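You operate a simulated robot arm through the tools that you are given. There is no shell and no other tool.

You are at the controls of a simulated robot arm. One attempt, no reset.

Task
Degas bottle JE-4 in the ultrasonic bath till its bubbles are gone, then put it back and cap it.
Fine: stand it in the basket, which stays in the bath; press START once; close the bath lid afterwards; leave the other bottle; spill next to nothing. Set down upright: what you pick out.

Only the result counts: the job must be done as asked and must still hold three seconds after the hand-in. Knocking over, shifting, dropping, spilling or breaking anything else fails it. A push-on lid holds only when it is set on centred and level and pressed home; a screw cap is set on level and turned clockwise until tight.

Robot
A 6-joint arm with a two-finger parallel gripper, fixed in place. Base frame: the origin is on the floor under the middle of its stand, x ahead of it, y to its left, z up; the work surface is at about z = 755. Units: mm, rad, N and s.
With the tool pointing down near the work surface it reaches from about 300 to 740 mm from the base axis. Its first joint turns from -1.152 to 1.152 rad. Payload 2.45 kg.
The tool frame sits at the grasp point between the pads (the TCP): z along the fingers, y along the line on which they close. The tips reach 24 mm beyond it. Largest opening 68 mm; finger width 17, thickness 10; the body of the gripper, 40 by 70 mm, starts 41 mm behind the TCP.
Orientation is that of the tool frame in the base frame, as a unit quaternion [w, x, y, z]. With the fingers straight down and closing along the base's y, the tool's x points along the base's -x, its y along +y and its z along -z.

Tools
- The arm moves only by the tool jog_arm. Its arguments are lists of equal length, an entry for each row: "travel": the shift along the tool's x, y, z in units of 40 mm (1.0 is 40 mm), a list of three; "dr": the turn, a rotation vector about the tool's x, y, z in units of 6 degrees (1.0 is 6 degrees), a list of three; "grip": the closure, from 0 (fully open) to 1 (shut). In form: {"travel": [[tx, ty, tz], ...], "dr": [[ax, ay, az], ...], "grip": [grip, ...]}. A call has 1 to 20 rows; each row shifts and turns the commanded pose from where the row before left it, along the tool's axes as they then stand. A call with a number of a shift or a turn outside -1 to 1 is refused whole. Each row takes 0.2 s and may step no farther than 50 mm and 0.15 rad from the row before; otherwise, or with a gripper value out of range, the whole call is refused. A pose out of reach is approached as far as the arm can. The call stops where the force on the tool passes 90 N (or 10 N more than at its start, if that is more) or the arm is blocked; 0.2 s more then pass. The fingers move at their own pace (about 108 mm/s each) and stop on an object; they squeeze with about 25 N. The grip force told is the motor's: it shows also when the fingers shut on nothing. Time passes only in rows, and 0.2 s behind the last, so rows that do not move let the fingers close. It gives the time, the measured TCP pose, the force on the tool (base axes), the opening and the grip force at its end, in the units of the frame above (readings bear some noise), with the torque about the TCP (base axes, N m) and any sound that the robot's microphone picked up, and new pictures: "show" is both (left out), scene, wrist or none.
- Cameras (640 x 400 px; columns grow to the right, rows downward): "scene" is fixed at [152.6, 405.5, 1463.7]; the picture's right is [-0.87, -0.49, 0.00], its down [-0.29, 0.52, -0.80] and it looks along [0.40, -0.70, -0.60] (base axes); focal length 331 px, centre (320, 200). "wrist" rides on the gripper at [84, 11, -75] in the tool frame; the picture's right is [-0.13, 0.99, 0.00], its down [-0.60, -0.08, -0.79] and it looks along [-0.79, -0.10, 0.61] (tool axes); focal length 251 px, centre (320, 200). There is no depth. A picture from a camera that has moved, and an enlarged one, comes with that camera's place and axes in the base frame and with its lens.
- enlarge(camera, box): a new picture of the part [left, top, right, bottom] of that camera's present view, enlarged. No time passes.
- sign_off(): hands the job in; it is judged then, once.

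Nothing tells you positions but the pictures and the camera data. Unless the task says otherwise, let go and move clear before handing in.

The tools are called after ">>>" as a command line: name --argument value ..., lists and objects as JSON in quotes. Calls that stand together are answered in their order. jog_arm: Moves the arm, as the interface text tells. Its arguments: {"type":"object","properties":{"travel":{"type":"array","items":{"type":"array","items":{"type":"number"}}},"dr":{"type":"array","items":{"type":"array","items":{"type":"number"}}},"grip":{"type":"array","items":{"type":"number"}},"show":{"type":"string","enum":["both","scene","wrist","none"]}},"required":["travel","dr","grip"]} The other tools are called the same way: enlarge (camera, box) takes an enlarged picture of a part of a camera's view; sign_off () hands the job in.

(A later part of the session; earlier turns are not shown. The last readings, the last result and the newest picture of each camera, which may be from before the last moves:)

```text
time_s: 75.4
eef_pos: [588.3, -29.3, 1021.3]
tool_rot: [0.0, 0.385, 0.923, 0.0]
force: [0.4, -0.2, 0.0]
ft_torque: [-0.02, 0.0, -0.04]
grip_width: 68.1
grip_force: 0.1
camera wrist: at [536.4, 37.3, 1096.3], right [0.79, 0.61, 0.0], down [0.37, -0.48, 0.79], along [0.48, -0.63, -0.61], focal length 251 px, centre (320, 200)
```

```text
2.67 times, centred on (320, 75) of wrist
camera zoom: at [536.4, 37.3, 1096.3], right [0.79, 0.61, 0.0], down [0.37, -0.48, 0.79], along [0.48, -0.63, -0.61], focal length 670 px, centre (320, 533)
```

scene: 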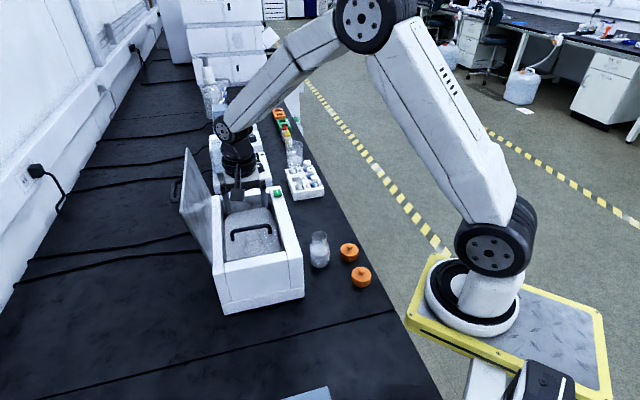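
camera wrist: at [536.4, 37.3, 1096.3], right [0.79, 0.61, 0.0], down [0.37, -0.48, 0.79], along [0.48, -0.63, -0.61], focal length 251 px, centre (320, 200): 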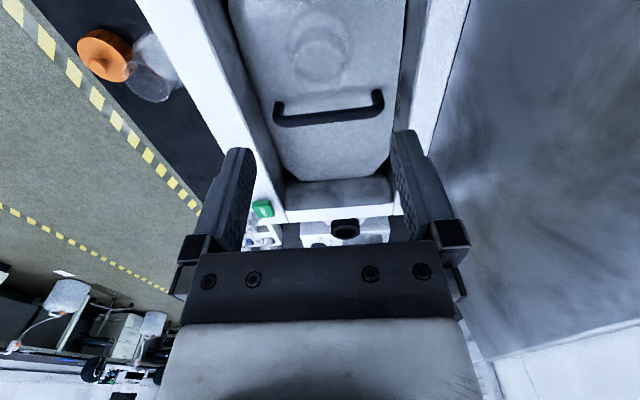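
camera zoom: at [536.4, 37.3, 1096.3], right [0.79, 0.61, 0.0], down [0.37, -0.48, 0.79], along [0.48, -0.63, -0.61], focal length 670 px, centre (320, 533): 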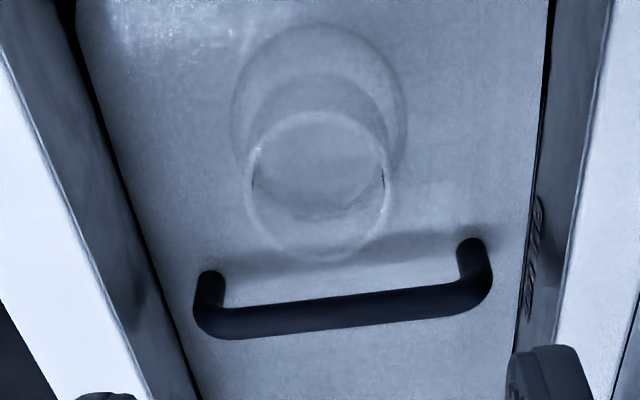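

The mouth is centred under the gripper within 2 mm. Descending to the neck at the same height as when I released it, then closing.

>>> jog_arm --travel '[[-0.04, 0, 0.5], [0, 0, 0.6], [0, 0, 0.6], [0, 0, 0.5], [0, 0, 0.3], [0, 0, 0.19], [0, 0, 0]]' --dr '[[0, 0, 0], [0, 0, 0], [0, 0, 0], [0, 0, 0], [0, 0, 0], [0, 0, 0], [0, 0, 0]]' --grip '[0, 0, 0, 0, 0, 0, 0]'

>>> enlarge --camera "wrist" --box '[200, 40, 440, 240]'

```text
time_s: 77.0
eef_pos: [589.4, -30.0, 913.6]
tool_rot: [0.0, 0.383, 0.924, 0.0]
force: [0.2, -0.2, -0.4]
ft_torque: [0.0, 0.01, 0.04]
grip_width: 67.9
grip_force: 0.1
camera wrist: at [537.8, 35.0, 989.1], right [0.79, 0.61, 0.0], down [0.37, -0.48, 0.79], along [0.48, -0.63, -0.61], focal length 251 px, centre (320, 200)
```

scene: 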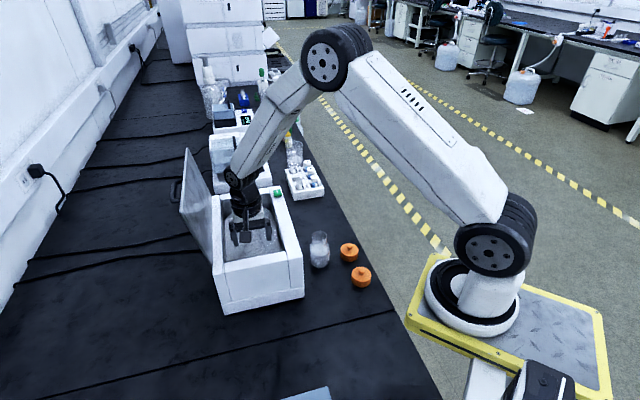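
wrist: 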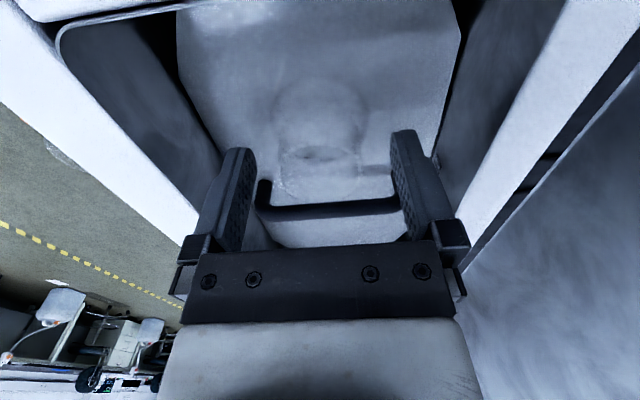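

```text
2.00 times, centred on (320, 140) of wrist
camera zoom: at [537.8, 35.0, 989.1], right [0.79, 0.61, 0.0], down [0.37, -0.48, 0.79], along [0.48, -0.63, -0.61], focal length 503 px, centre (320, 320)
```

zoom: 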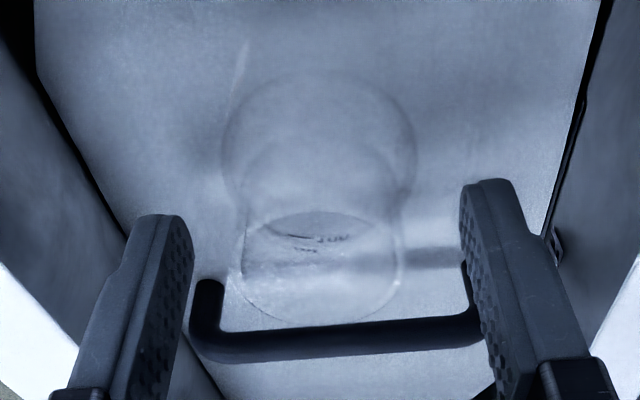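

The neck is centred between the fingers. Closing on it and lifting slowly.

>>> jog_arm --travel '[[0, 0, 0], [0, 0, 0], [0, 0, 0], [0, 0, 0]]' --dr '[[0, 0, 0], [0, 0, 0], [0, 0, 0], [0, 0, 0]]' --grip '[0.3, 0.5, 1, 1]' --show "none"

>>> jog_arm --travel '[[0, 0, -0.08], [0, 0, -0.15], [0, 0, -0.25], [0, 0, -0.3], [0, 0, -0.3], [0, 0, -0.35], [0, 0, -0.35], [0, 0, -0.4], [0, 0, -0.4], [0, 0, -0.35], [0, 0, -0.25], [0, 0, -0.12], [0, 0, -0.05]]' --dr '[[0, 0, 0], [0, 0, 0], [0, 0, 0], [0, 0, 0], [0, 0, 0], [0, 0, 0], [0, 0, 0], [0, 0, 0], [0, 0, 0], [0, 0, 0], [0, 0, 0], [0, 0, 0], [0, 0, 0]]' --grip '[1, 1, 1, 1, 1, 1, 1, 1, 1, 1, 1, 1, 1]'

>>> enlarge --camera "scene" --box '[200, 140, 330, 270]'

>>> enlarge --camera "wrist" --box '[220, 0, 420, 200]'

```text
time_s: 78.0
eef_pos: [589.5, -31.4, 914.0]
tool_rot: [0.0, 0.383, 0.924, 0.0]
force: [0.9, -0.1, 0.6]
ft_torque: [-0.04, 0.02, 0.02]
grip_width: 40.8
grip_force: 24.3
```

```text
time_s: 80.8
eef_pos: [587.3, -32.5, 1046.0]
tool_rot: [0.001, 0.384, 0.923, 0.0]
force: [-0.2, 0.1, -1.5]
ft_torque: [0.01, 0.03, 0.03]
grip_width: 40.9
grip_force: 25.1
camera wrist: at [536.3, 34.1, 1122.2], right [0.79, 0.61, 0.0], down [0.37, -0.48, 0.79], along [0.48, -0.63, -0.61], focal length 251 px, centre (320, 200)
```

scene: 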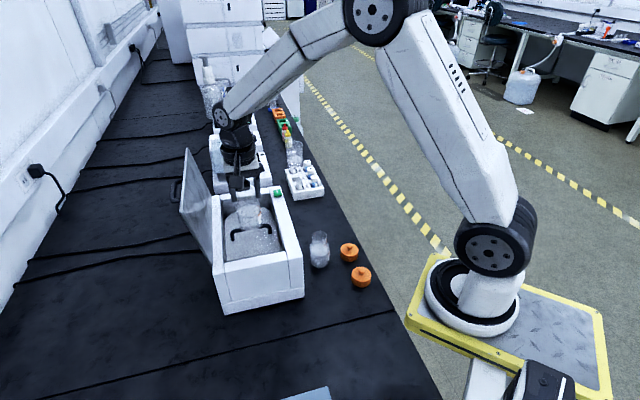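
wrist: 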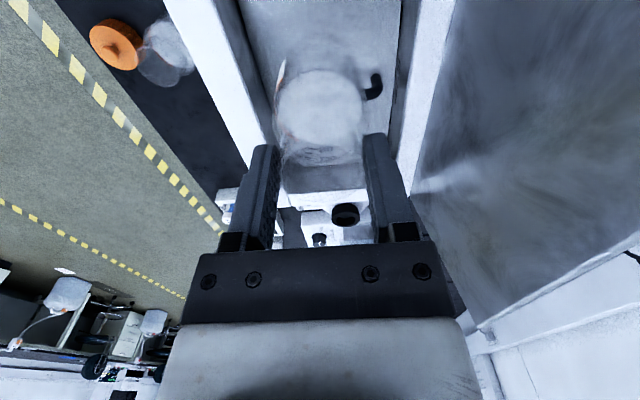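

```text
3.08 times, centred on (265, 205) of scene
camera zoom: at [152.6, 405.5, 1463.7], right [-0.87, -0.49, 0.0], down [-0.29, 0.52, -0.8], along [0.4, -0.7, -0.6], focal length 1017 px, centre (489, 185)
```

zoom: 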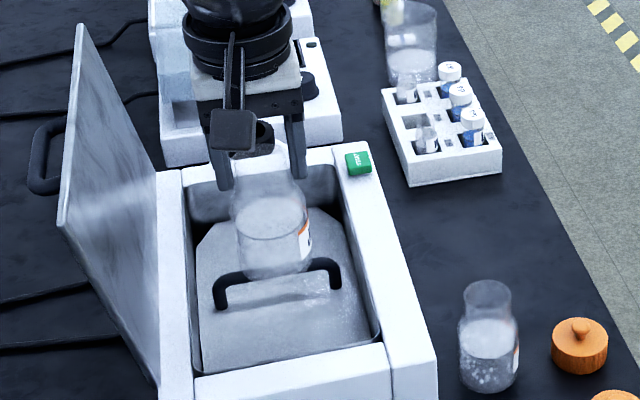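

```text
2.00 times, centred on (320, 100) of wrist
camera zoom: at [536.3, 34.1, 1122.2], right [0.79, 0.61, 0.0], down [0.37, -0.48, 0.79], along [0.48, -0.63, -0.61], focal length 503 px, centre (320, 400)
```

zoom: 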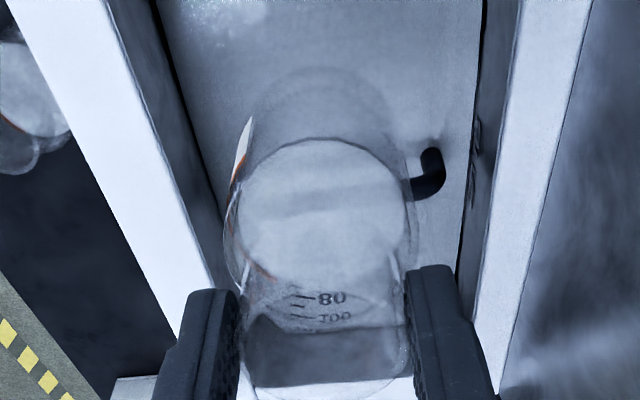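

JE-4's bubbles are gone (JY-9 still shows its own). I'll carry JE-4 back over its original spot at about (406,-94).

>>> jog_arm --travel '[[0.066, -0.134, 0], [0.132, -0.268, 0], [0.199, -0.402, 0], [0.221, -0.447, 0], [0.221, -0.447, 0], [0.221, -0.447, 0], [0.221, -0.447, 0], [0.221, -0.447, 0], [0.221, -0.447, 0], [0.199, -0.402, 0], [0.132, -0.268, 0], [0.066, -0.134, 0]]' --dr '[[0, 0, 0], [0, 0, 0], [0, 0, 0], [0, 0, 0], [0, 0, 0], [0, 0, 0], [0, 0, 0], [0, 0, 0], [0, 0, 0], [0, 0, 0], [0, 0, 0], [0, 0, 0]]' --grip '[1, 1, 1, 1, 1, 1, 1, 1, 1, 1, 1, 1]'

>>> enlarge --camera "scene" --box '[270, 160, 400, 310]'

>>> enlarge --camera "wrist" --box '[220, 0, 420, 200]'

```text
time_s: 83.4
eef_pos: [406.8, -93.8, 1048.2]
tool_rot: [0.0, 0.384, 0.923, -0.001]
force: [-0.2, 0.9, -1.4]
ft_torque: [-0.03, -0.01, 0.0]
grip_width: 40.9
grip_force: 25.2
camera wrist: at [355.1, -26.1, 1124.0], right [0.79, 0.61, 0.0], down [0.37, -0.48, 0.79], along [0.48, -0.63, -0.61], focal length 251 px, centre (320, 200)
```

scene: 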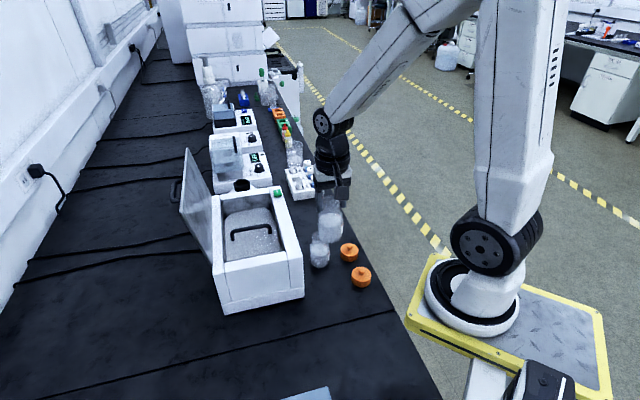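
wrist: 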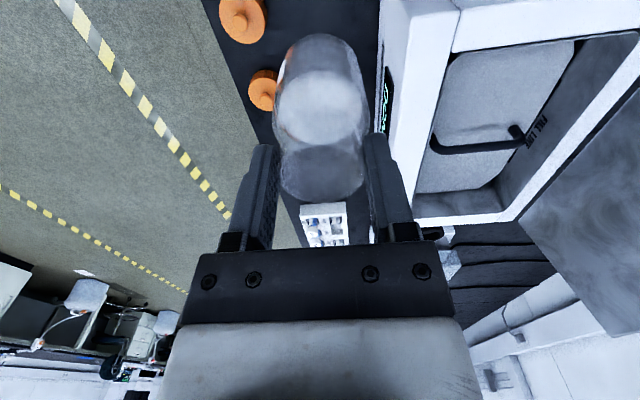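

```text
2.67 times, centred on (335, 235) of scene
camera zoom: at [152.6, 405.5, 1463.7], right [-0.87, -0.49, 0.0], down [-0.29, 0.52, -0.8], along [0.4, -0.7, -0.6], focal length 882 px, centre (280, 107)
```

zoom: 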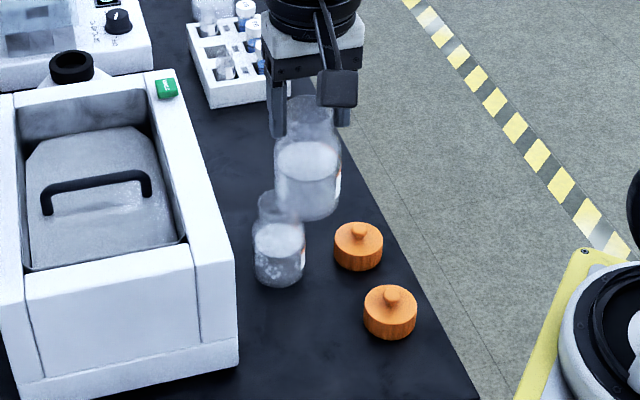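

```text
2.00 times, centred on (320, 100) of wrist
camera zoom: at [355.1, -26.1, 1124.0], right [0.79, 0.61, 0.0], down [0.37, -0.48, 0.79], along [0.48, -0.63, -0.61], focal length 503 px, centre (320, 400)
```

zoom: 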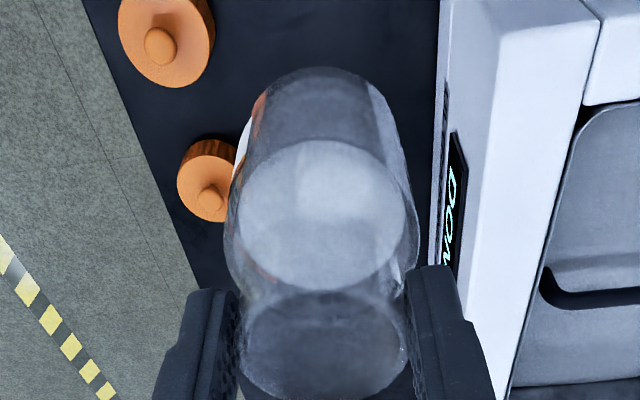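

JE-4 is clear of bubbles and over its old place. Lowering it smoothly to just above the bench.

>>> jog_arm --travel '[[0, 0, 0.1], [0, 0, 0.2], [0, 0, 0.35], [0, 0, 0.45], [0, 0, 0.45], [0, 0, 0.45], [0, 0, 0.45], [0, 0, 0.45], [0, 0, 0.45], [0, 0, 0.4], [0, 0, 0.3], [0, 0, 0.25], [0, 0, 0.15], [0, 0, 0.1]]' --dr '[[0, 0, 0], [0, 0, 0], [0, 0, 0], [0, 0, 0], [0, 0, 0], [0, 0, 0], [0, 0, 0], [0, 0, 0], [0, 0, 0], [0, 0, 0], [0, 0, 0], [0, 0, 0], [0, 0, 0], [0, 0, 0]]' --grip '[1, 1, 1, 1, 1, 1, 1, 1, 1, 1, 1, 1, 1, 1]'

>>> enlarge --camera "scene" --box '[280, 200, 400, 310]'

```text
time_s: 86.4
eef_pos: [405.9, -93.9, 865.4]
tool_rot: [0.001, 0.383, 0.924, 0.0]
force: [0.2, 0.2, -1.8]
ft_torque: [0.0, 0.01, -0.02]
grip_width: 41.1
grip_force: 24.9
camera wrist: at [355.4, -26.7, 940.4], right [0.79, 0.61, 0.0], down [0.37, -0.48, 0.79], along [0.48, -0.63, -0.61], focal length 251 px, centre (320, 200)
```

scene: 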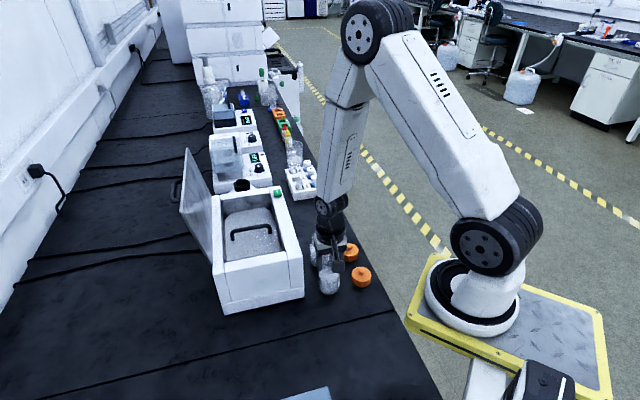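
wrist: 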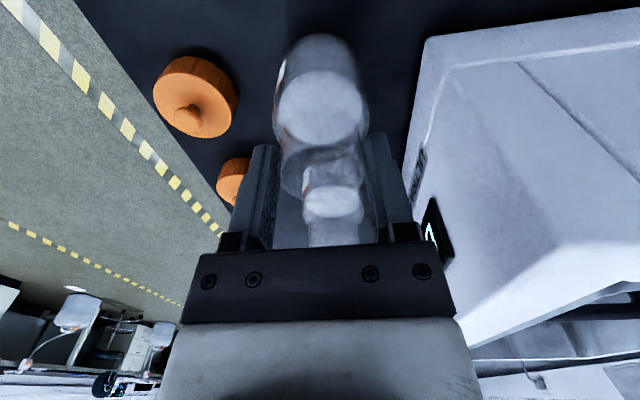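

```text
3.64 times, centred on (340, 255) of scene
camera zoom: at [152.6, 405.5, 1463.7], right [-0.87, -0.49, 0.0], down [-0.29, 0.52, -0.8], along [0.4, -0.7, -0.6], focal length 1202 px, centre (247, 0)
```

zoom: 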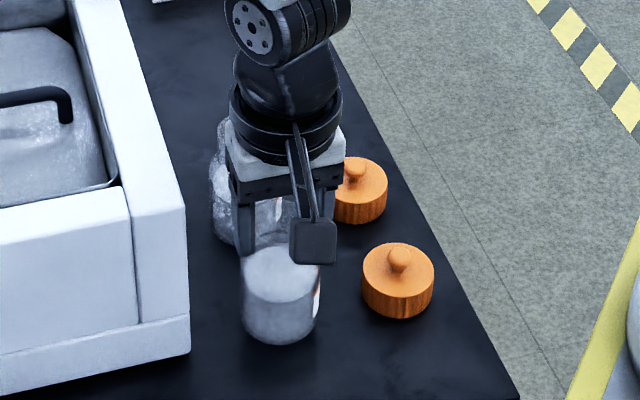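

Nearly down. Taking 1.5 mm steps to feel the bench.

>>> jog_arm --travel '[[0, 0, 0.035], [0, 0, 0.035], [0, 0, 0]]' --dr '[[0, 0, 0], [0, 0, 0], [0, 0, 0]]' --grip '[1, 1, 1]' --show "none"

>>> jog_arm --travel '[[0, 0, 0.035], [0, 0, 0]]' --dr '[[0, 0, 0], [0, 0, 0]]' --grip '[1, 1]' --show "none"

```text
time_s: 87.2
eef_pos: [406.9, -92.9, 863.0]
tool_rot: [0.0, 0.383, 0.924, 0.0]
force: [0.6, -1.2, -2.4]
ft_torque: [-0.02, 0.02, -0.01]
grip_width: 41.0
grip_force: 25.4
```

```text
time_s: 87.8
eef_pos: [406.2, -92.9, 860.6]
tool_rot: [0.0, 0.383, 0.924, 0.0]
force: [0.4, 0.2, -1.3]
ft_torque: [-0.01, 0.01, 0.02]
grip_width: 40.9
grip_force: 25.4
```

>>> jog_arm --travel '[[0, 0, 0.035], [0, 0, 0]]' --dr '[[0, 0, 0], [0, 0, 0]]' --grip '[1, 1]' --show "none"

```text
time_s: 88.4
eef_pos: [406.1, -92.8, 861.3]
tool_rot: [0.001, 0.383, 0.924, -0.001]
force: [-1.2, -0.4, -0.5]
ft_torque: [-0.02, -0.03, -0.01]
grip_width: 41.3
grip_force: 24.8
```

The weight is starting to come off the gripper, so the base is touching. One more small step.

>>> jog_arm --travel '[[0, 0, 0.025], [0, 0, 0]]' --dr '[[0, 0, 0], [0, 0, 0]]' --grip '[1, 1]' --show "none"

```text
time_s: 89.0
eef_pos: [406.9, -93.1, 859.7]
tool_rot: [0.0, 0.383, 0.924, 0.0]
force: [-0.8, 3.6, 12.8]
ft_torque: [0.27, -0.05, 0.05]
grip_width: 41.3
grip_force: 25.1
```

The bottle stands firmly on the bench. Easing the pressure, opening and rising clear.

>>> jog_arm --travel '[[0, 0, -0.015], [0, 0, 0], [0, 0, 0], [0, 0, 0], [0, 0, -0.2], [0, 0, -0.5], [0, 0, -0.7], [0, 0, -0.8], [0, 0, -0.8]]' --dr '[[0, 0, 0], [0, 0, 0], [0, 0, 0], [0, 0, 0], [0, 0, 0], [0, 0, 0], [0, 0, 0], [0, 0, 0], [0, 0, 0]]' --grip '[1, 0.3, 0.1, 0, 0, 0, 0, 0, 0]'

>>> enlarge --camera "scene" --box '[280, 200, 400, 310]'

>>> enlarge --camera "wrist" --box '[180, 0, 400, 160]'

```text
time_s: 91.0
eef_pos: [406.7, -94.4, 982.1]
tool_rot: [0.0, 0.383, 0.924, 0.0]
force: [0.1, -0.2, 0.2]
ft_torque: [-0.01, 0.0, -0.02]
grip_width: 68.1
grip_force: 0.1
camera wrist: at [354.8, -27.6, 1057.3], right [0.79, 0.61, 0.0], down [0.37, -0.48, 0.79], along [0.48, -0.63, -0.61], focal length 251 px, centre (320, 200)
```

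scene: 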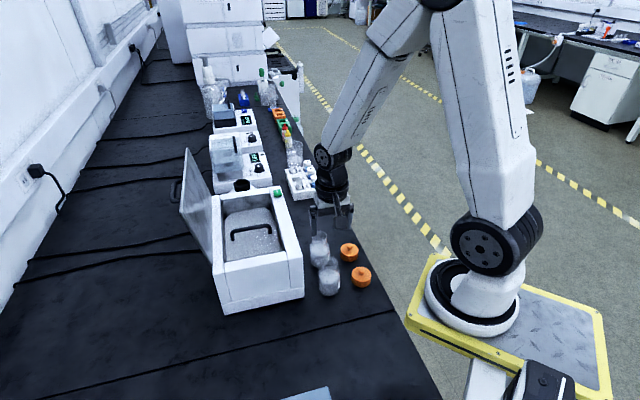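
wrist: 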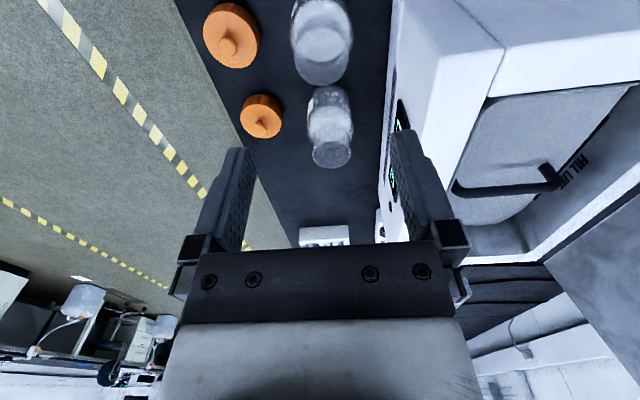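

```text
3.64 times, centred on (340, 255) of scene
camera zoom: at [152.6, 405.5, 1463.7], right [-0.87, -0.49, 0.0], down [-0.29, 0.52, -0.8], along [0.4, -0.7, -0.6], focal length 1202 px, centre (247, 0)
```

zoom: 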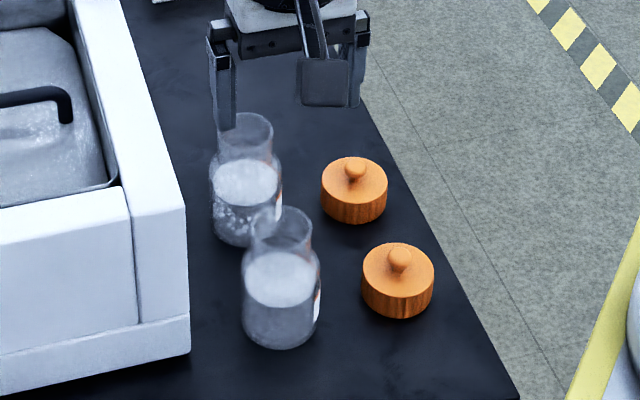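

```text
2.50 times, centred on (290, 80) of wrist
camera zoom: at [354.8, -27.6, 1057.3], right [0.79, 0.61, 0.0], down [0.37, -0.48, 0.79], along [0.48, -0.63, -0.61], focal length 629 px, centre (395, 500)
```

zoom: 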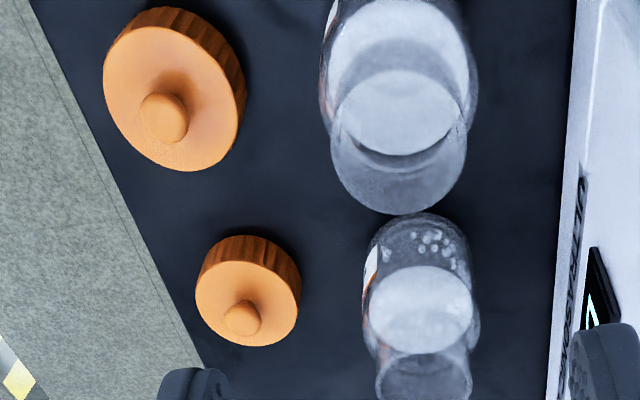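

JE-4 is back at about (407,-93), upright and bubble-free. For capping I'll turn the wrist counter-clockwise by 180° so a long clockwise stroke is available, then go to its cap at about (346,-162).

>>> jog_arm --travel '[[0, 0, 0], [0, 0, 0], [0, 0, 0], [0, 0, 0], [0, 0, 0], [0, 0, 0], [0, 0, 0], [0, 0, 0], [0, 0, 0], [0, 0, 0], [0, 0, 0], [0, 0, 0], [0, 0, 0], [0, 0, 0], [0, 0, 0], [0, 0, 0]]' --dr '[[0, 0, -0.9375], [0, 0, -0.9375], [0, 0, -0.9375], [0, 0, -0.9375], [0, 0, -0.9375], [0, 0, -0.9375], [0, 0, -0.9375], [0, 0, -0.9375], [0, 0, -0.9375], [0, 0, -0.9375], [0, 0, -0.9375], [0, 0, -0.9375], [0, 0, -0.9375], [0, 0, -0.9375], [0, 0, -0.9375], [0, 0, -0.9375]]' --grip '[0, 0, 0, 0, 0, 0, 0, 0, 0, 0, 0, 0, 0, 0, 0, 0]' --show "none"

>>> jog_arm --travel '[[0, 0, 0], [0, 0, 0], [0, 0, 0], [0, 0, 0], [0, 0, 0], [0, 0, 0], [0, 0, 0], [0, 0, 0], [0, 0, 0], [0, 0, 0], [0, 0, 0], [0, 0, 0], [0, 0, 0], [0, 0, 0], [0, 0, 0], [0, 0, 0]]' --dr '[[0, 0, -0.9375], [0, 0, -0.9375], [0, 0, -0.9375], [0, 0, -0.9375], [0, 0, -0.9375], [0, 0, -0.9375], [0, 0, -0.9375], [0, 0, -0.9375], [0, 0, -0.9375], [0, 0, -0.9375], [0, 0, -0.9375], [0, 0, -0.9375], [0, 0, -0.9375], [0, 0, -0.9375], [0, 0, -0.9375], [0, 0, -0.9375]]' --grip '[0, 0, 0, 0, 0, 0, 0, 0, 0, 0, 0, 0, 0, 0, 0, 0]'

```text
time_s: 94.4
eef_pos: [405.9, -93.0, 979.1]
tool_rot: [0.0, -0.382, 0.924, 0.0]
force: [0.1, -0.4, 0.6]
ft_torque: [0.04, 0.01, 0.01]
grip_width: 67.9
grip_force: 0.2
```

```text
time_s: 97.8
eef_pos: [406.0, -93.9, 978.7]
tool_rot: [0.0, 0.923, -0.384, 0.0]
force: [-0.2, 0.4, 0.7]
ft_torque: [-0.06, 0.0, 0.0]
grip_width: 68.1
grip_force: 0.1
camera wrist: at [457.8, -161.7, 1054.8], right [-0.79, -0.61, 0.0], down [-0.37, 0.48, 0.79], along [-0.48, 0.63, -0.61], focal length 251 px, centre (320, 200)
```

scene: 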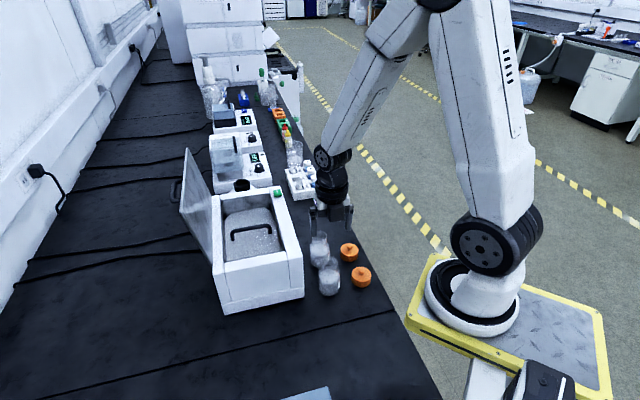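
wrist: 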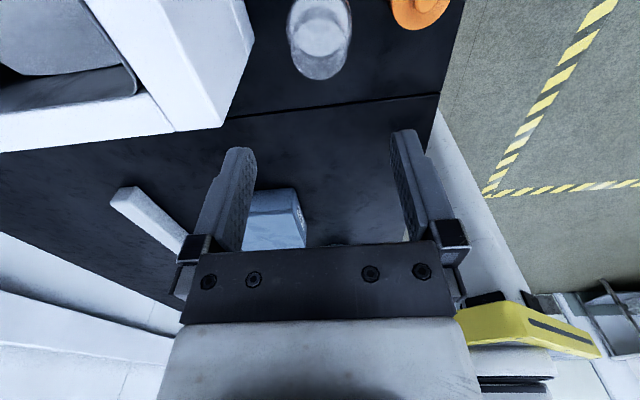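

The wrist reached the flipped orientation. I'll check the bottle mouth's location from this side, since this is the orientation in which I'll set the cap.

>>> enlarge --camera "wrist" --box '[250, 0, 450, 120]'

```text
3.20 times, centred on (350, 60) of wrist
camera zoom: at [457.8, -161.7, 1054.8], right [-0.79, -0.61, 0.0], down [-0.37, 0.48, 0.79], along [-0.48, 0.63, -0.61], focal length 805 px, centre (224, 648)
```

zoom: 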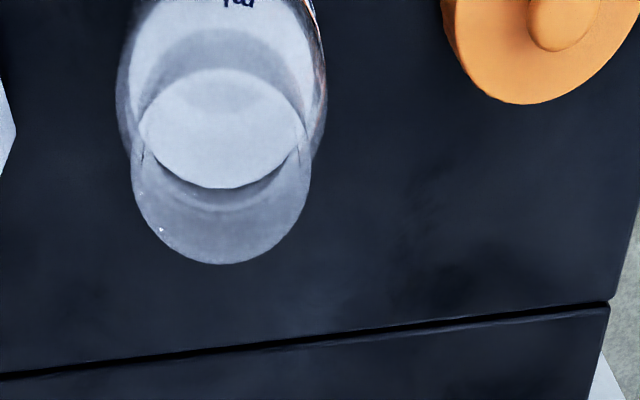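

Comparing both sides, the mouth is at about (409,-96) with its top near z≈855. Now I'll move over the cap at about (346,-162), stopping 90 mm above.

>>> jog_arm --travel '[[0.04, 0.566, 0.5], [0.04, 0.566, 0.6], [0.04, 0.566, 0.6], [0.04, 0.566, 0.6]]' --dr '[[0, 0, 0], [0, 0, 0], [0, 0, 0], [0, 0, 0]]' --grip '[0, 0, 0, 0]'

>>> enlarge --camera "wrist" --box '[230, 0, 410, 140]'

>>> enlarge --camera "scene" --box '[310, 220, 410, 310]'

```text
time_s: 98.8
eef_pos: [347.6, -162.4, 885.8]
tool_rot: [0.0, 0.923, -0.385, 0.0]
force: [-1.0, -0.1, 0.3]
ft_torque: [0.01, -0.02, 0.0]
grip_width: 68.0
grip_force: 0.0
camera wrist: at [397.3, -230.4, 961.8], right [-0.8, -0.61, 0.0], down [-0.37, 0.48, 0.79], along [-0.48, 0.63, -0.61], focal length 251 px, centre (320, 200)
```

scene: 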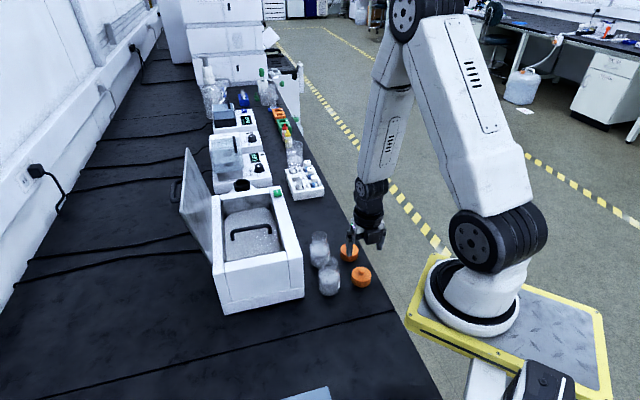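
wrist: 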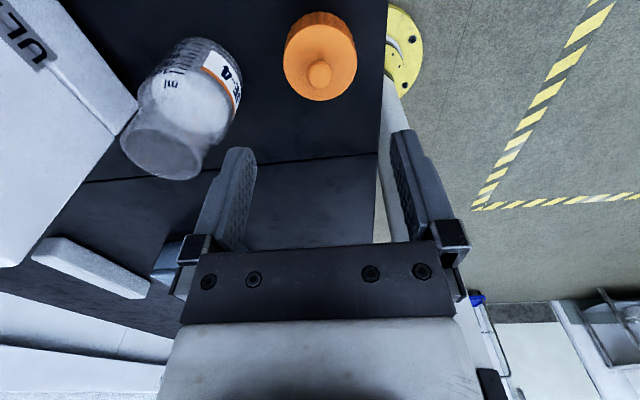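

```text
2.86 times, centred on (320, 70) of wrist
camera zoom: at [397.3, -230.4, 961.8], right [-0.8, -0.61, 0.0], down [-0.37, 0.48, 0.79], along [-0.48, 0.63, -0.61], focal length 718 px, centre (320, 571)
```

zoom: 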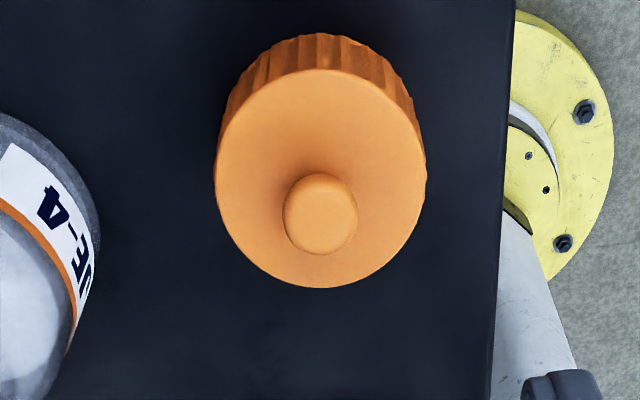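

```text
4.44 times, centred on (360, 265) of scene
camera zoom: at [152.6, 405.6, 1463.7], right [-0.87, -0.49, 0.0], down [-0.29, 0.52, -0.8], along [0.4, -0.7, -0.6], focal length 1469 px, centre (142, -89)
```

zoom: 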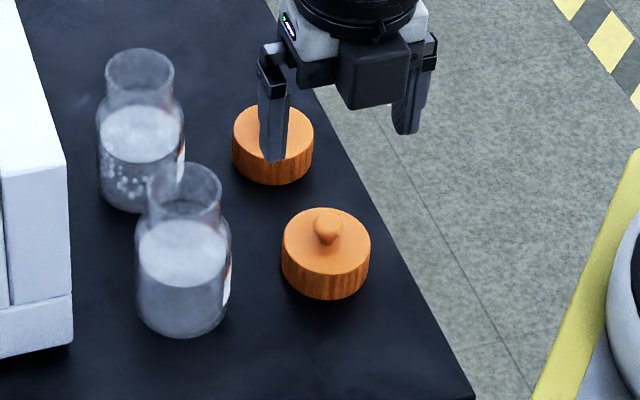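

The cap is centred under the gripper to within a millimetre. Descending around it, tips to just above the bench.

>>> jog_arm --travel '[[0.01, 0.01, 0.6], [0, 0, 0.6], [0, 0, 0.6], [0, 0, 0.4], [0, 0, 0.2], [0, 0, 0.1], [0, 0, 0]]' --dr '[[0, 0, 0], [0, 0, 0], [0, 0, 0], [0, 0, 0], [0, 0, 0], [0, 0, 0], [0, 0, 0]]' --grip '[0, 0, 0, 0, 0, 0, 0]'

>>> enlarge --camera "wrist" --box '[200, 60, 440, 250]'

>>> enlarge --camera "scene" --box '[310, 220, 410, 310]'

```text
time_s: 100.4
eef_pos: [347.3, -161.6, 786.4]
tool_rot: [0.0, 0.923, -0.385, 0.0]
force: [-0.1, -0.1, -0.1]
ft_torque: [0.0, 0.03, -0.01]
grip_width: 68.0
grip_force: 0.0
camera wrist: at [398.4, -230.7, 862.9], right [-0.8, -0.61, 0.0], down [-0.37, 0.48, 0.79], along [-0.48, 0.63, -0.61], focal length 251 px, centre (320, 200)
```

scene: 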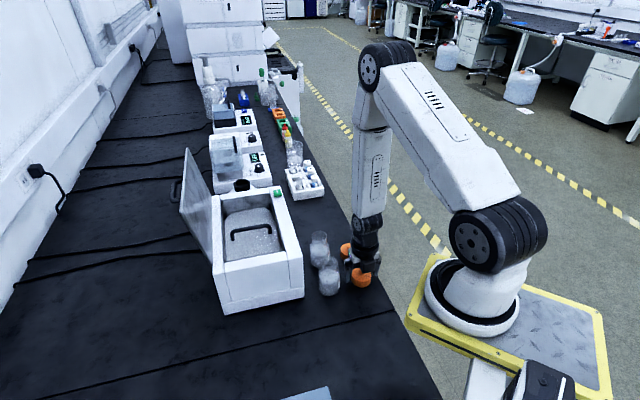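
wrist: 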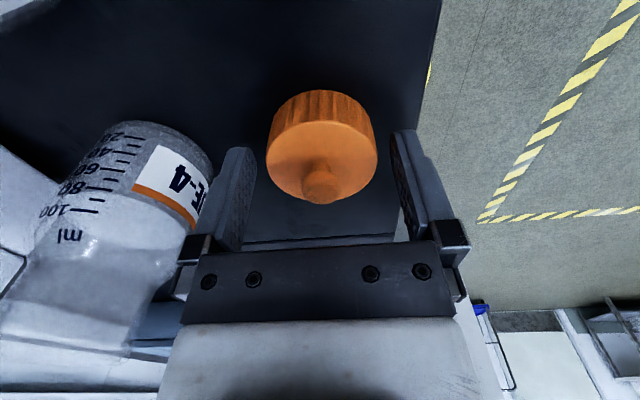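

```text
2.11 times, centred on (320, 155) of wrist
camera zoom: at [398.4, -230.7, 862.9], right [-0.8, -0.61, 0.0], down [-0.37, 0.48, 0.79], along [-0.48, 0.63, -0.61], focal length 529 px, centre (320, 295)
```

zoom: 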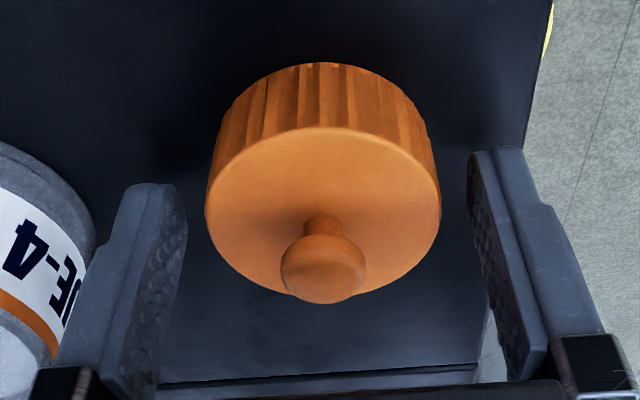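

```text
4.44 times, centred on (360, 265) of scene
camera zoom: at [152.6, 405.5, 1463.7], right [-0.87, -0.49, 0.0], down [-0.29, 0.52, -0.8], along [0.4, -0.7, -0.6], focal length 1469 px, centre (142, -89)
```

zoom: 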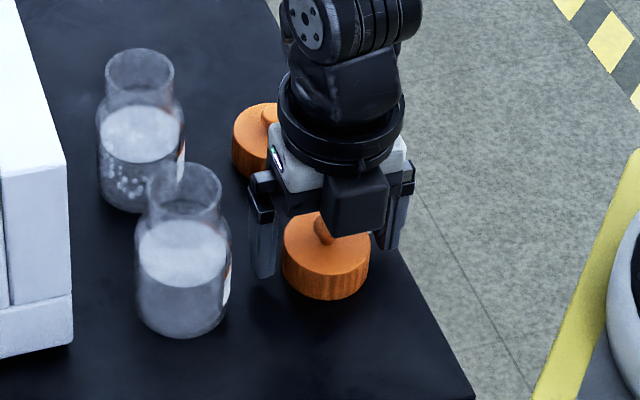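

The fingers straddle the cap evenly. Going 3 mm lower and closing on the skirt.

>>> jog_arm --travel '[[0, 0, 0.08], [0, 0, 0], [0, 0, 0], [0, 0, 0], [0, 0, 0]]' --dr '[[0, 0, 0], [0, 0, 0], [0, 0, 0], [0, 0, 0], [0, 0, 0]]' --grip '[0, 0.2, 0.5, 1, 1]'

>>> enlarge --camera "wrist" --box '[200, 60, 440, 250]'

```text
time_s: 101.6
eef_pos: [346.5, -161.7, 784.4]
tool_rot: [0.001, 0.923, -0.386, 0.001]
force: [0.1, -0.2, 0.9]
ft_torque: [0.0, -0.02, -0.01]
grip_width: 50.7
grip_force: 25.0
camera wrist: at [398.3, -230.7, 860.3], right [-0.8, -0.61, 0.0], down [-0.37, 0.48, 0.79], along [-0.48, 0.63, -0.61], focal length 251 px, centre (320, 200)
```

scene: 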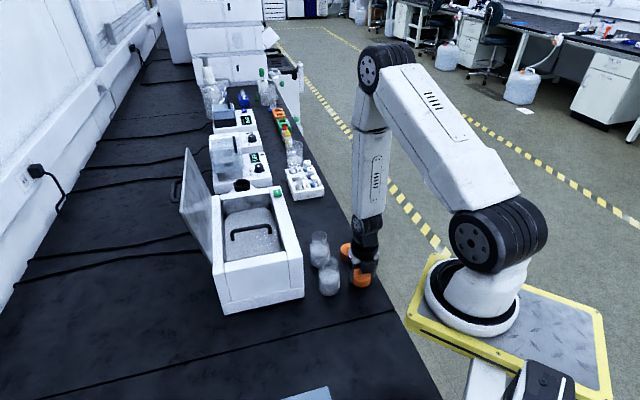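
wrist: 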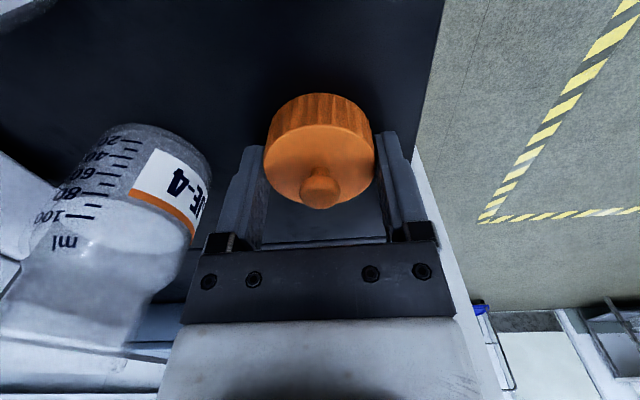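

```text
2.11 times, centred on (320, 155) of wrist
camera zoom: at [398.3, -230.7, 860.3], right [-0.8, -0.61, 0.0], down [-0.37, 0.48, 0.79], along [-0.48, 0.63, -0.61], focal length 529 px, centre (320, 295)
```

zoom: 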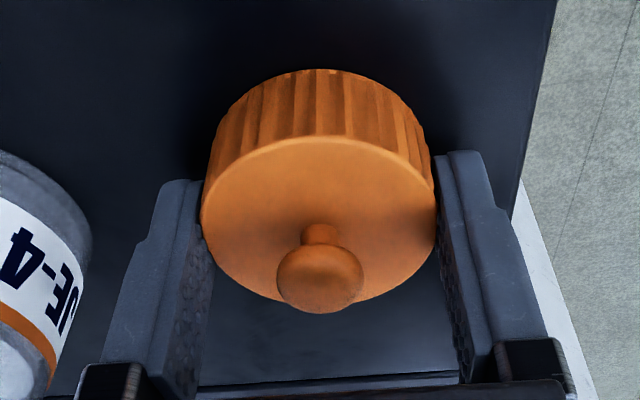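

The cap is gripped level (50.7 mm). I'll lift it and carry it over JE-4 at about (409,-95).

>>> jog_arm --travel '[[0, 0, -0.2], [0, 0, -0.5], [0, 0, -0.8], [0, 0, -0.8], [0, 0, -0.6], [0, 0, -0.35], [-0.0145, -0.454, 0], [-0.0145, -0.454, 0], [-0.0145, -0.454, 0], [-0.0145, -0.454, 0], [-0.0145, -0.454, 0], [0, 0, 0]]' --dr '[[0, 0, 0], [0, 0, 0], [0, 0, 0], [0, 0, 0], [0, 0, 0], [0, 0, 0], [0, 0, 0], [0, 0, 0], [0, 0, 0], [0, 0, 0], [0, 0, 0], [0, 0, 0]]' --grip '[1, 1, 1, 1, 1, 1, 1, 1, 1, 1, 1, 1]'

>>> enlarge --camera "wrist" --box '[200, 0, 440, 250]'

>>> enlarge --camera "scene" --box '[290, 200, 390, 310]'

```text
time_s: 104.2
eef_pos: [409.1, -95.0, 913.0]
tool_rot: [0.001, 0.923, -0.385, 0.0]
force: [0.6, 0.6, 0.4]
ft_torque: [0.02, 0.0, 0.01]
grip_width: 50.5
grip_force: 24.8
camera wrist: at [460.1, -163.1, 989.7], right [-0.8, -0.61, 0.0], down [-0.37, 0.48, 0.79], along [-0.48, 0.63, -0.61], focal length 251 px, centre (320, 200)
```

scene: 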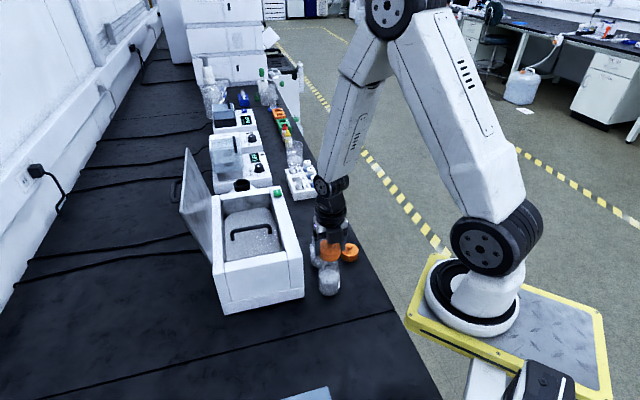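
wrist: 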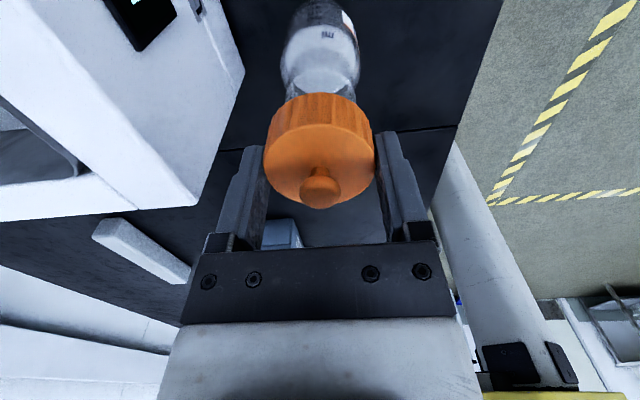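

```text
1.60 times, centred on (320, 125) of wrist
camera zoom: at [460.1, -163.1, 989.7], right [-0.8, -0.61, 0.0], down [-0.37, 0.48, 0.79], along [-0.48, 0.63, -0.61], focal length 402 px, centre (320, 320)
```

zoom: 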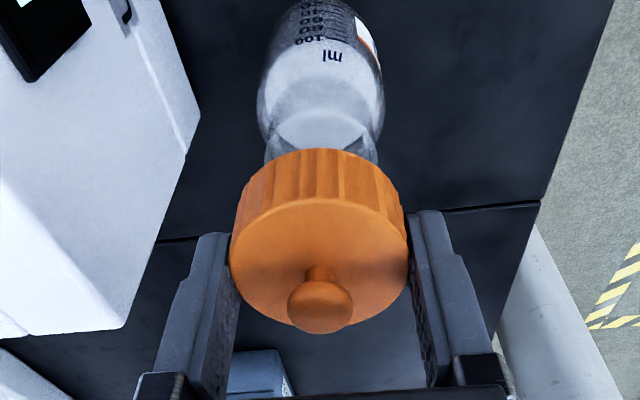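

```text
3.64 times, centred on (340, 255) of scene
camera zoom: at [152.6, 405.6, 1463.7], right [-0.87, -0.49, 0.0], down [-0.29, 0.52, -0.8], along [0.4, -0.7, -0.6], focal length 1202 px, centre (247, 0)
```

zoom: 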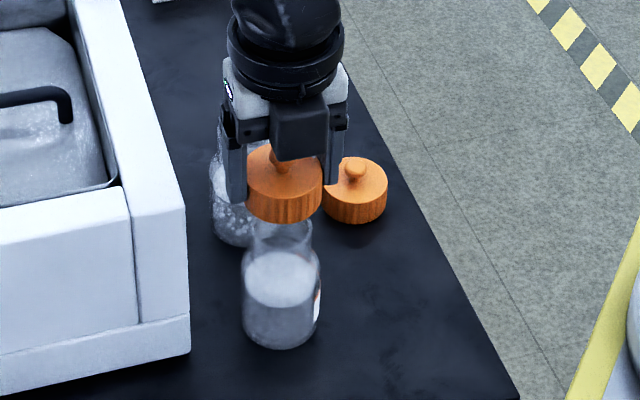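

The cap is over JE-4, within about 1 mm of centre by both views. I'll nudge it 1 mm and lower slowly until it touches the mouth.

>>> jog_arm --travel '[[0, 0.02, 0.2], [0, 0, 0.25], [0, 0, 0.15], [0, 0, 0]]' --dr '[[0, 0, 0], [0, 0, 0], [0, 0, 0], [0, 0, 0]]' --grip '[1, 1, 1, 1]'

>>> enlarge --camera "scene" --box '[300, 220, 370, 300]'

>>> enlarge --camera "wrist" --box '[240, 0, 400, 140]'

```text
time_s: 105.2
eef_pos: [408.9, -96.0, 890.4]
tool_rot: [0.0, 0.923, -0.385, 0.0]
force: [-0.3, -0.6, 0.3]
ft_torque: [-0.03, 0.02, -0.01]
grip_width: 50.6
grip_force: 25.1
camera wrist: at [459.5, -163.9, 965.6], right [-0.8, -0.61, 0.0], down [-0.37, 0.48, 0.79], along [-0.48, 0.63, -0.61], focal length 251 px, centre (320, 200)
```

scene: 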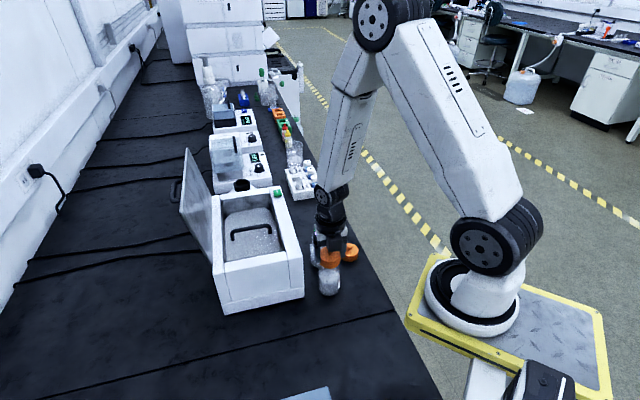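
wrist: 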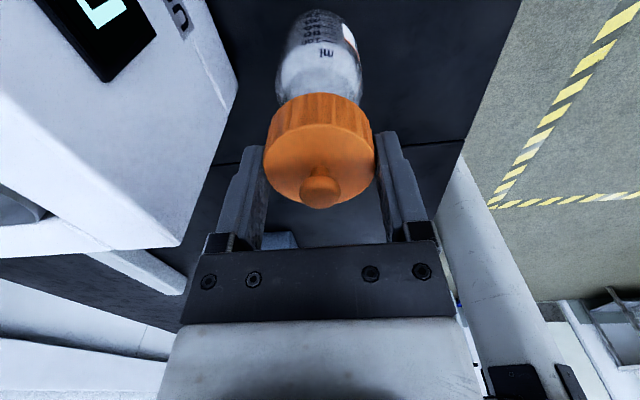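

```text
5.00 times, centred on (335, 260) of scene
camera zoom: at [152.6, 405.5, 1463.7], right [-0.87, -0.49, 0.0], down [-0.29, 0.52, -0.8], along [0.4, -0.7, -0.6], focal length 1653 px, centre (245, -100)
```

zoom: 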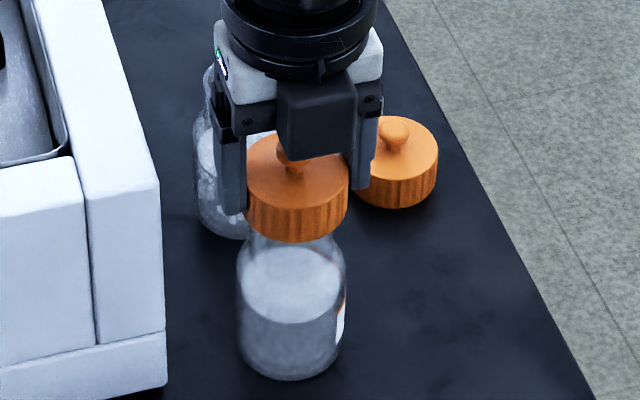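

```text
2.86 times, centred on (320, 70) of wrist
camera zoom: at [459.5, -163.9, 965.6], right [-0.8, -0.61, 0.0], down [-0.37, 0.48, 0.79], along [-0.48, 0.63, -0.61], focal length 718 px, centre (320, 571)
```

zoom: 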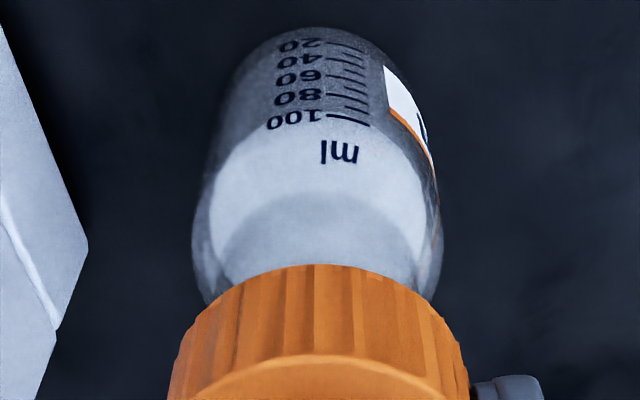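

Still no contact, just above the mouth. I'll zoom tightly to check the centring before going on.

>>> enlarge --camera "scene" --box '[315, 240, 355, 300]'

>>> enlarge --camera "wrist" --box '[270, 60, 370, 130]'

```text
6.67 times, centred on (335, 270) of scene
camera zoom: at [152.6, 405.5, 1463.7], right [-0.87, -0.49, 0.0], down [-0.29, 0.52, -0.8], along [0.4, -0.7, -0.6], focal length 2204 px, centre (220, -267)
```

zoom: 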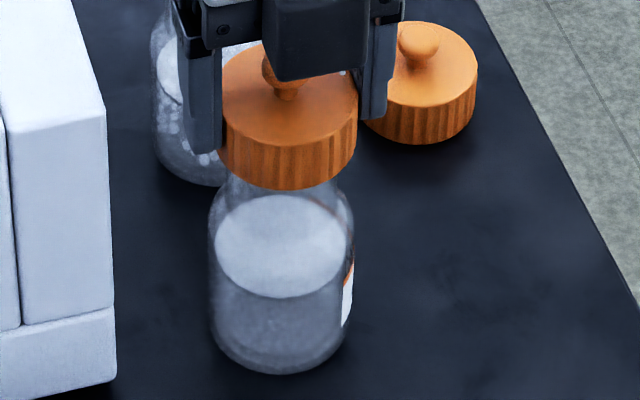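

```text
5.71 times, centred on (320, 95) of wrist
camera zoom: at [459.5, -163.9, 965.6], right [-0.8, -0.61, 0.0], down [-0.37, 0.48, 0.79], along [-0.48, 0.63, -0.61], focal length 1437 px, centre (320, 800)
```

zoom: 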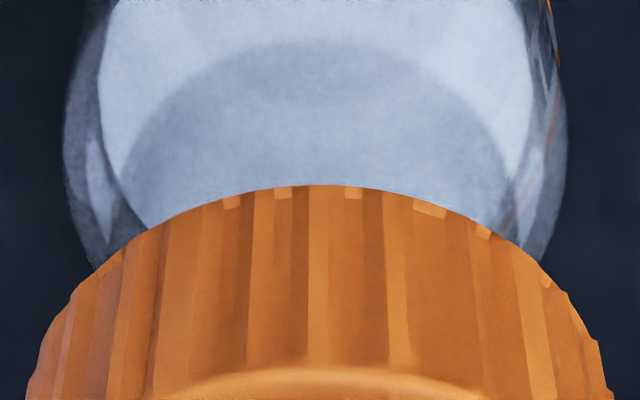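

Centring looks good to within about a millimetre. Lowering in 2 mm steps and reading the force.

>>> jog_arm --travel '[[0, 0, 0.06], [0, 0, 0.06], [0, 0, 0.06], [0, 0, 0]]' --dr '[[0, 0, 0], [0, 0, 0], [0, 0, 0], [0, 0, 0]]' --grip '[1, 1, 1, 1]' --show "none"

>>> jog_arm --travel '[[0, 0, 0.05], [0, 0, 0.05], [0, 0, 0]]' --dr '[[0, 0, 0], [0, 0, 0], [0, 0, 0]]' --grip '[1, 1, 1]' --show "none"

```text
time_s: 106.2
eef_pos: [409.2, -94.6, 883.1]
tool_rot: [0.0, 0.923, -0.385, 0.0]
force: [0.0, -0.2, 0.1]
ft_torque: [0.01, -0.04, -0.02]
grip_width: 50.7
grip_force: 25.1
```

```text
time_s: 107.0
eef_pos: [409.1, -94.9, 878.2]
tool_rot: [0.0, 0.923, -0.385, 0.0]
force: [1.0, -0.3, -0.4]
ft_torque: [-0.01, 0.0, 0.05]
grip_width: 50.8
grip_force: 25.1
```

No contact and the cap should be sliding over the neck now. Continuing in small steps.

>>> jog_arm --travel '[[0, 0, 0.05], [0, 0, 0.05], [0, 0, 0]]' --dr '[[0, 0, 0], [0, 0, 0], [0, 0, 0]]' --grip '[1, 1, 1]' --show "none"

>>> jog_arm --travel '[[0, 0, 0.05], [0, 0, 0.05], [0, 0, 0]]' --dr '[[0, 0, 0], [0, 0, 0], [0, 0, 0]]' --grip '[1, 1, 1]'

>>> enlarge --camera "scene" --box '[315, 240, 355, 300]'

```text
time_s: 107.8
eef_pos: [408.3, -95.3, 874.5]
tool_rot: [0.0, 0.923, -0.385, 0.0]
force: [0.4, 0.4, -0.7]
ft_torque: [-0.01, -0.01, 0.04]
grip_width: 50.7
grip_force: 25.5
```

```text
time_s: 108.6
eef_pos: [409.9, -96.0, 871.6]
tool_rot: [-0.001, 0.923, -0.385, 0.0]
force: [0.1, 0.4, 0.4]
ft_torque: [0.02, -0.04, -0.02]
grip_width: 50.6
grip_force: 24.9
camera wrist: at [460.2, -164.4, 946.0], right [-0.8, -0.61, 0.0], down [-0.37, 0.48, 0.79], along [-0.48, 0.63, -0.61], focal length 251 px, centre (320, 200)
```

scene: 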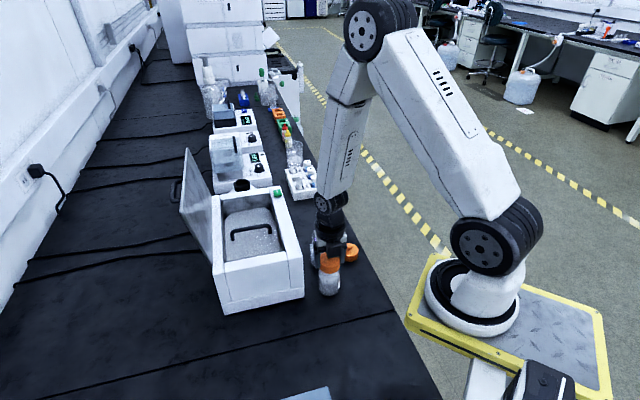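
wrist: 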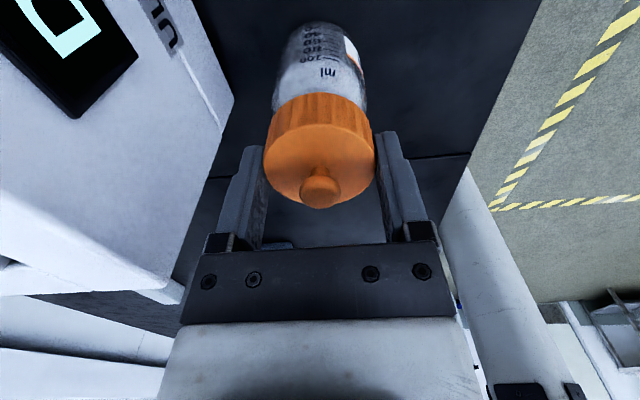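

```text
6.67 times, centred on (335, 270) of scene
camera zoom: at [152.6, 405.5, 1463.7], right [-0.87, -0.49, 0.0], down [-0.29, 0.52, -0.8], along [0.4, -0.7, -0.6], focal length 2204 px, centre (220, -267)
```

zoom: 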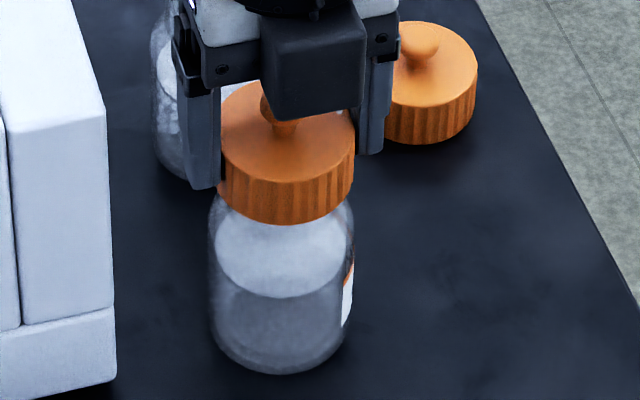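

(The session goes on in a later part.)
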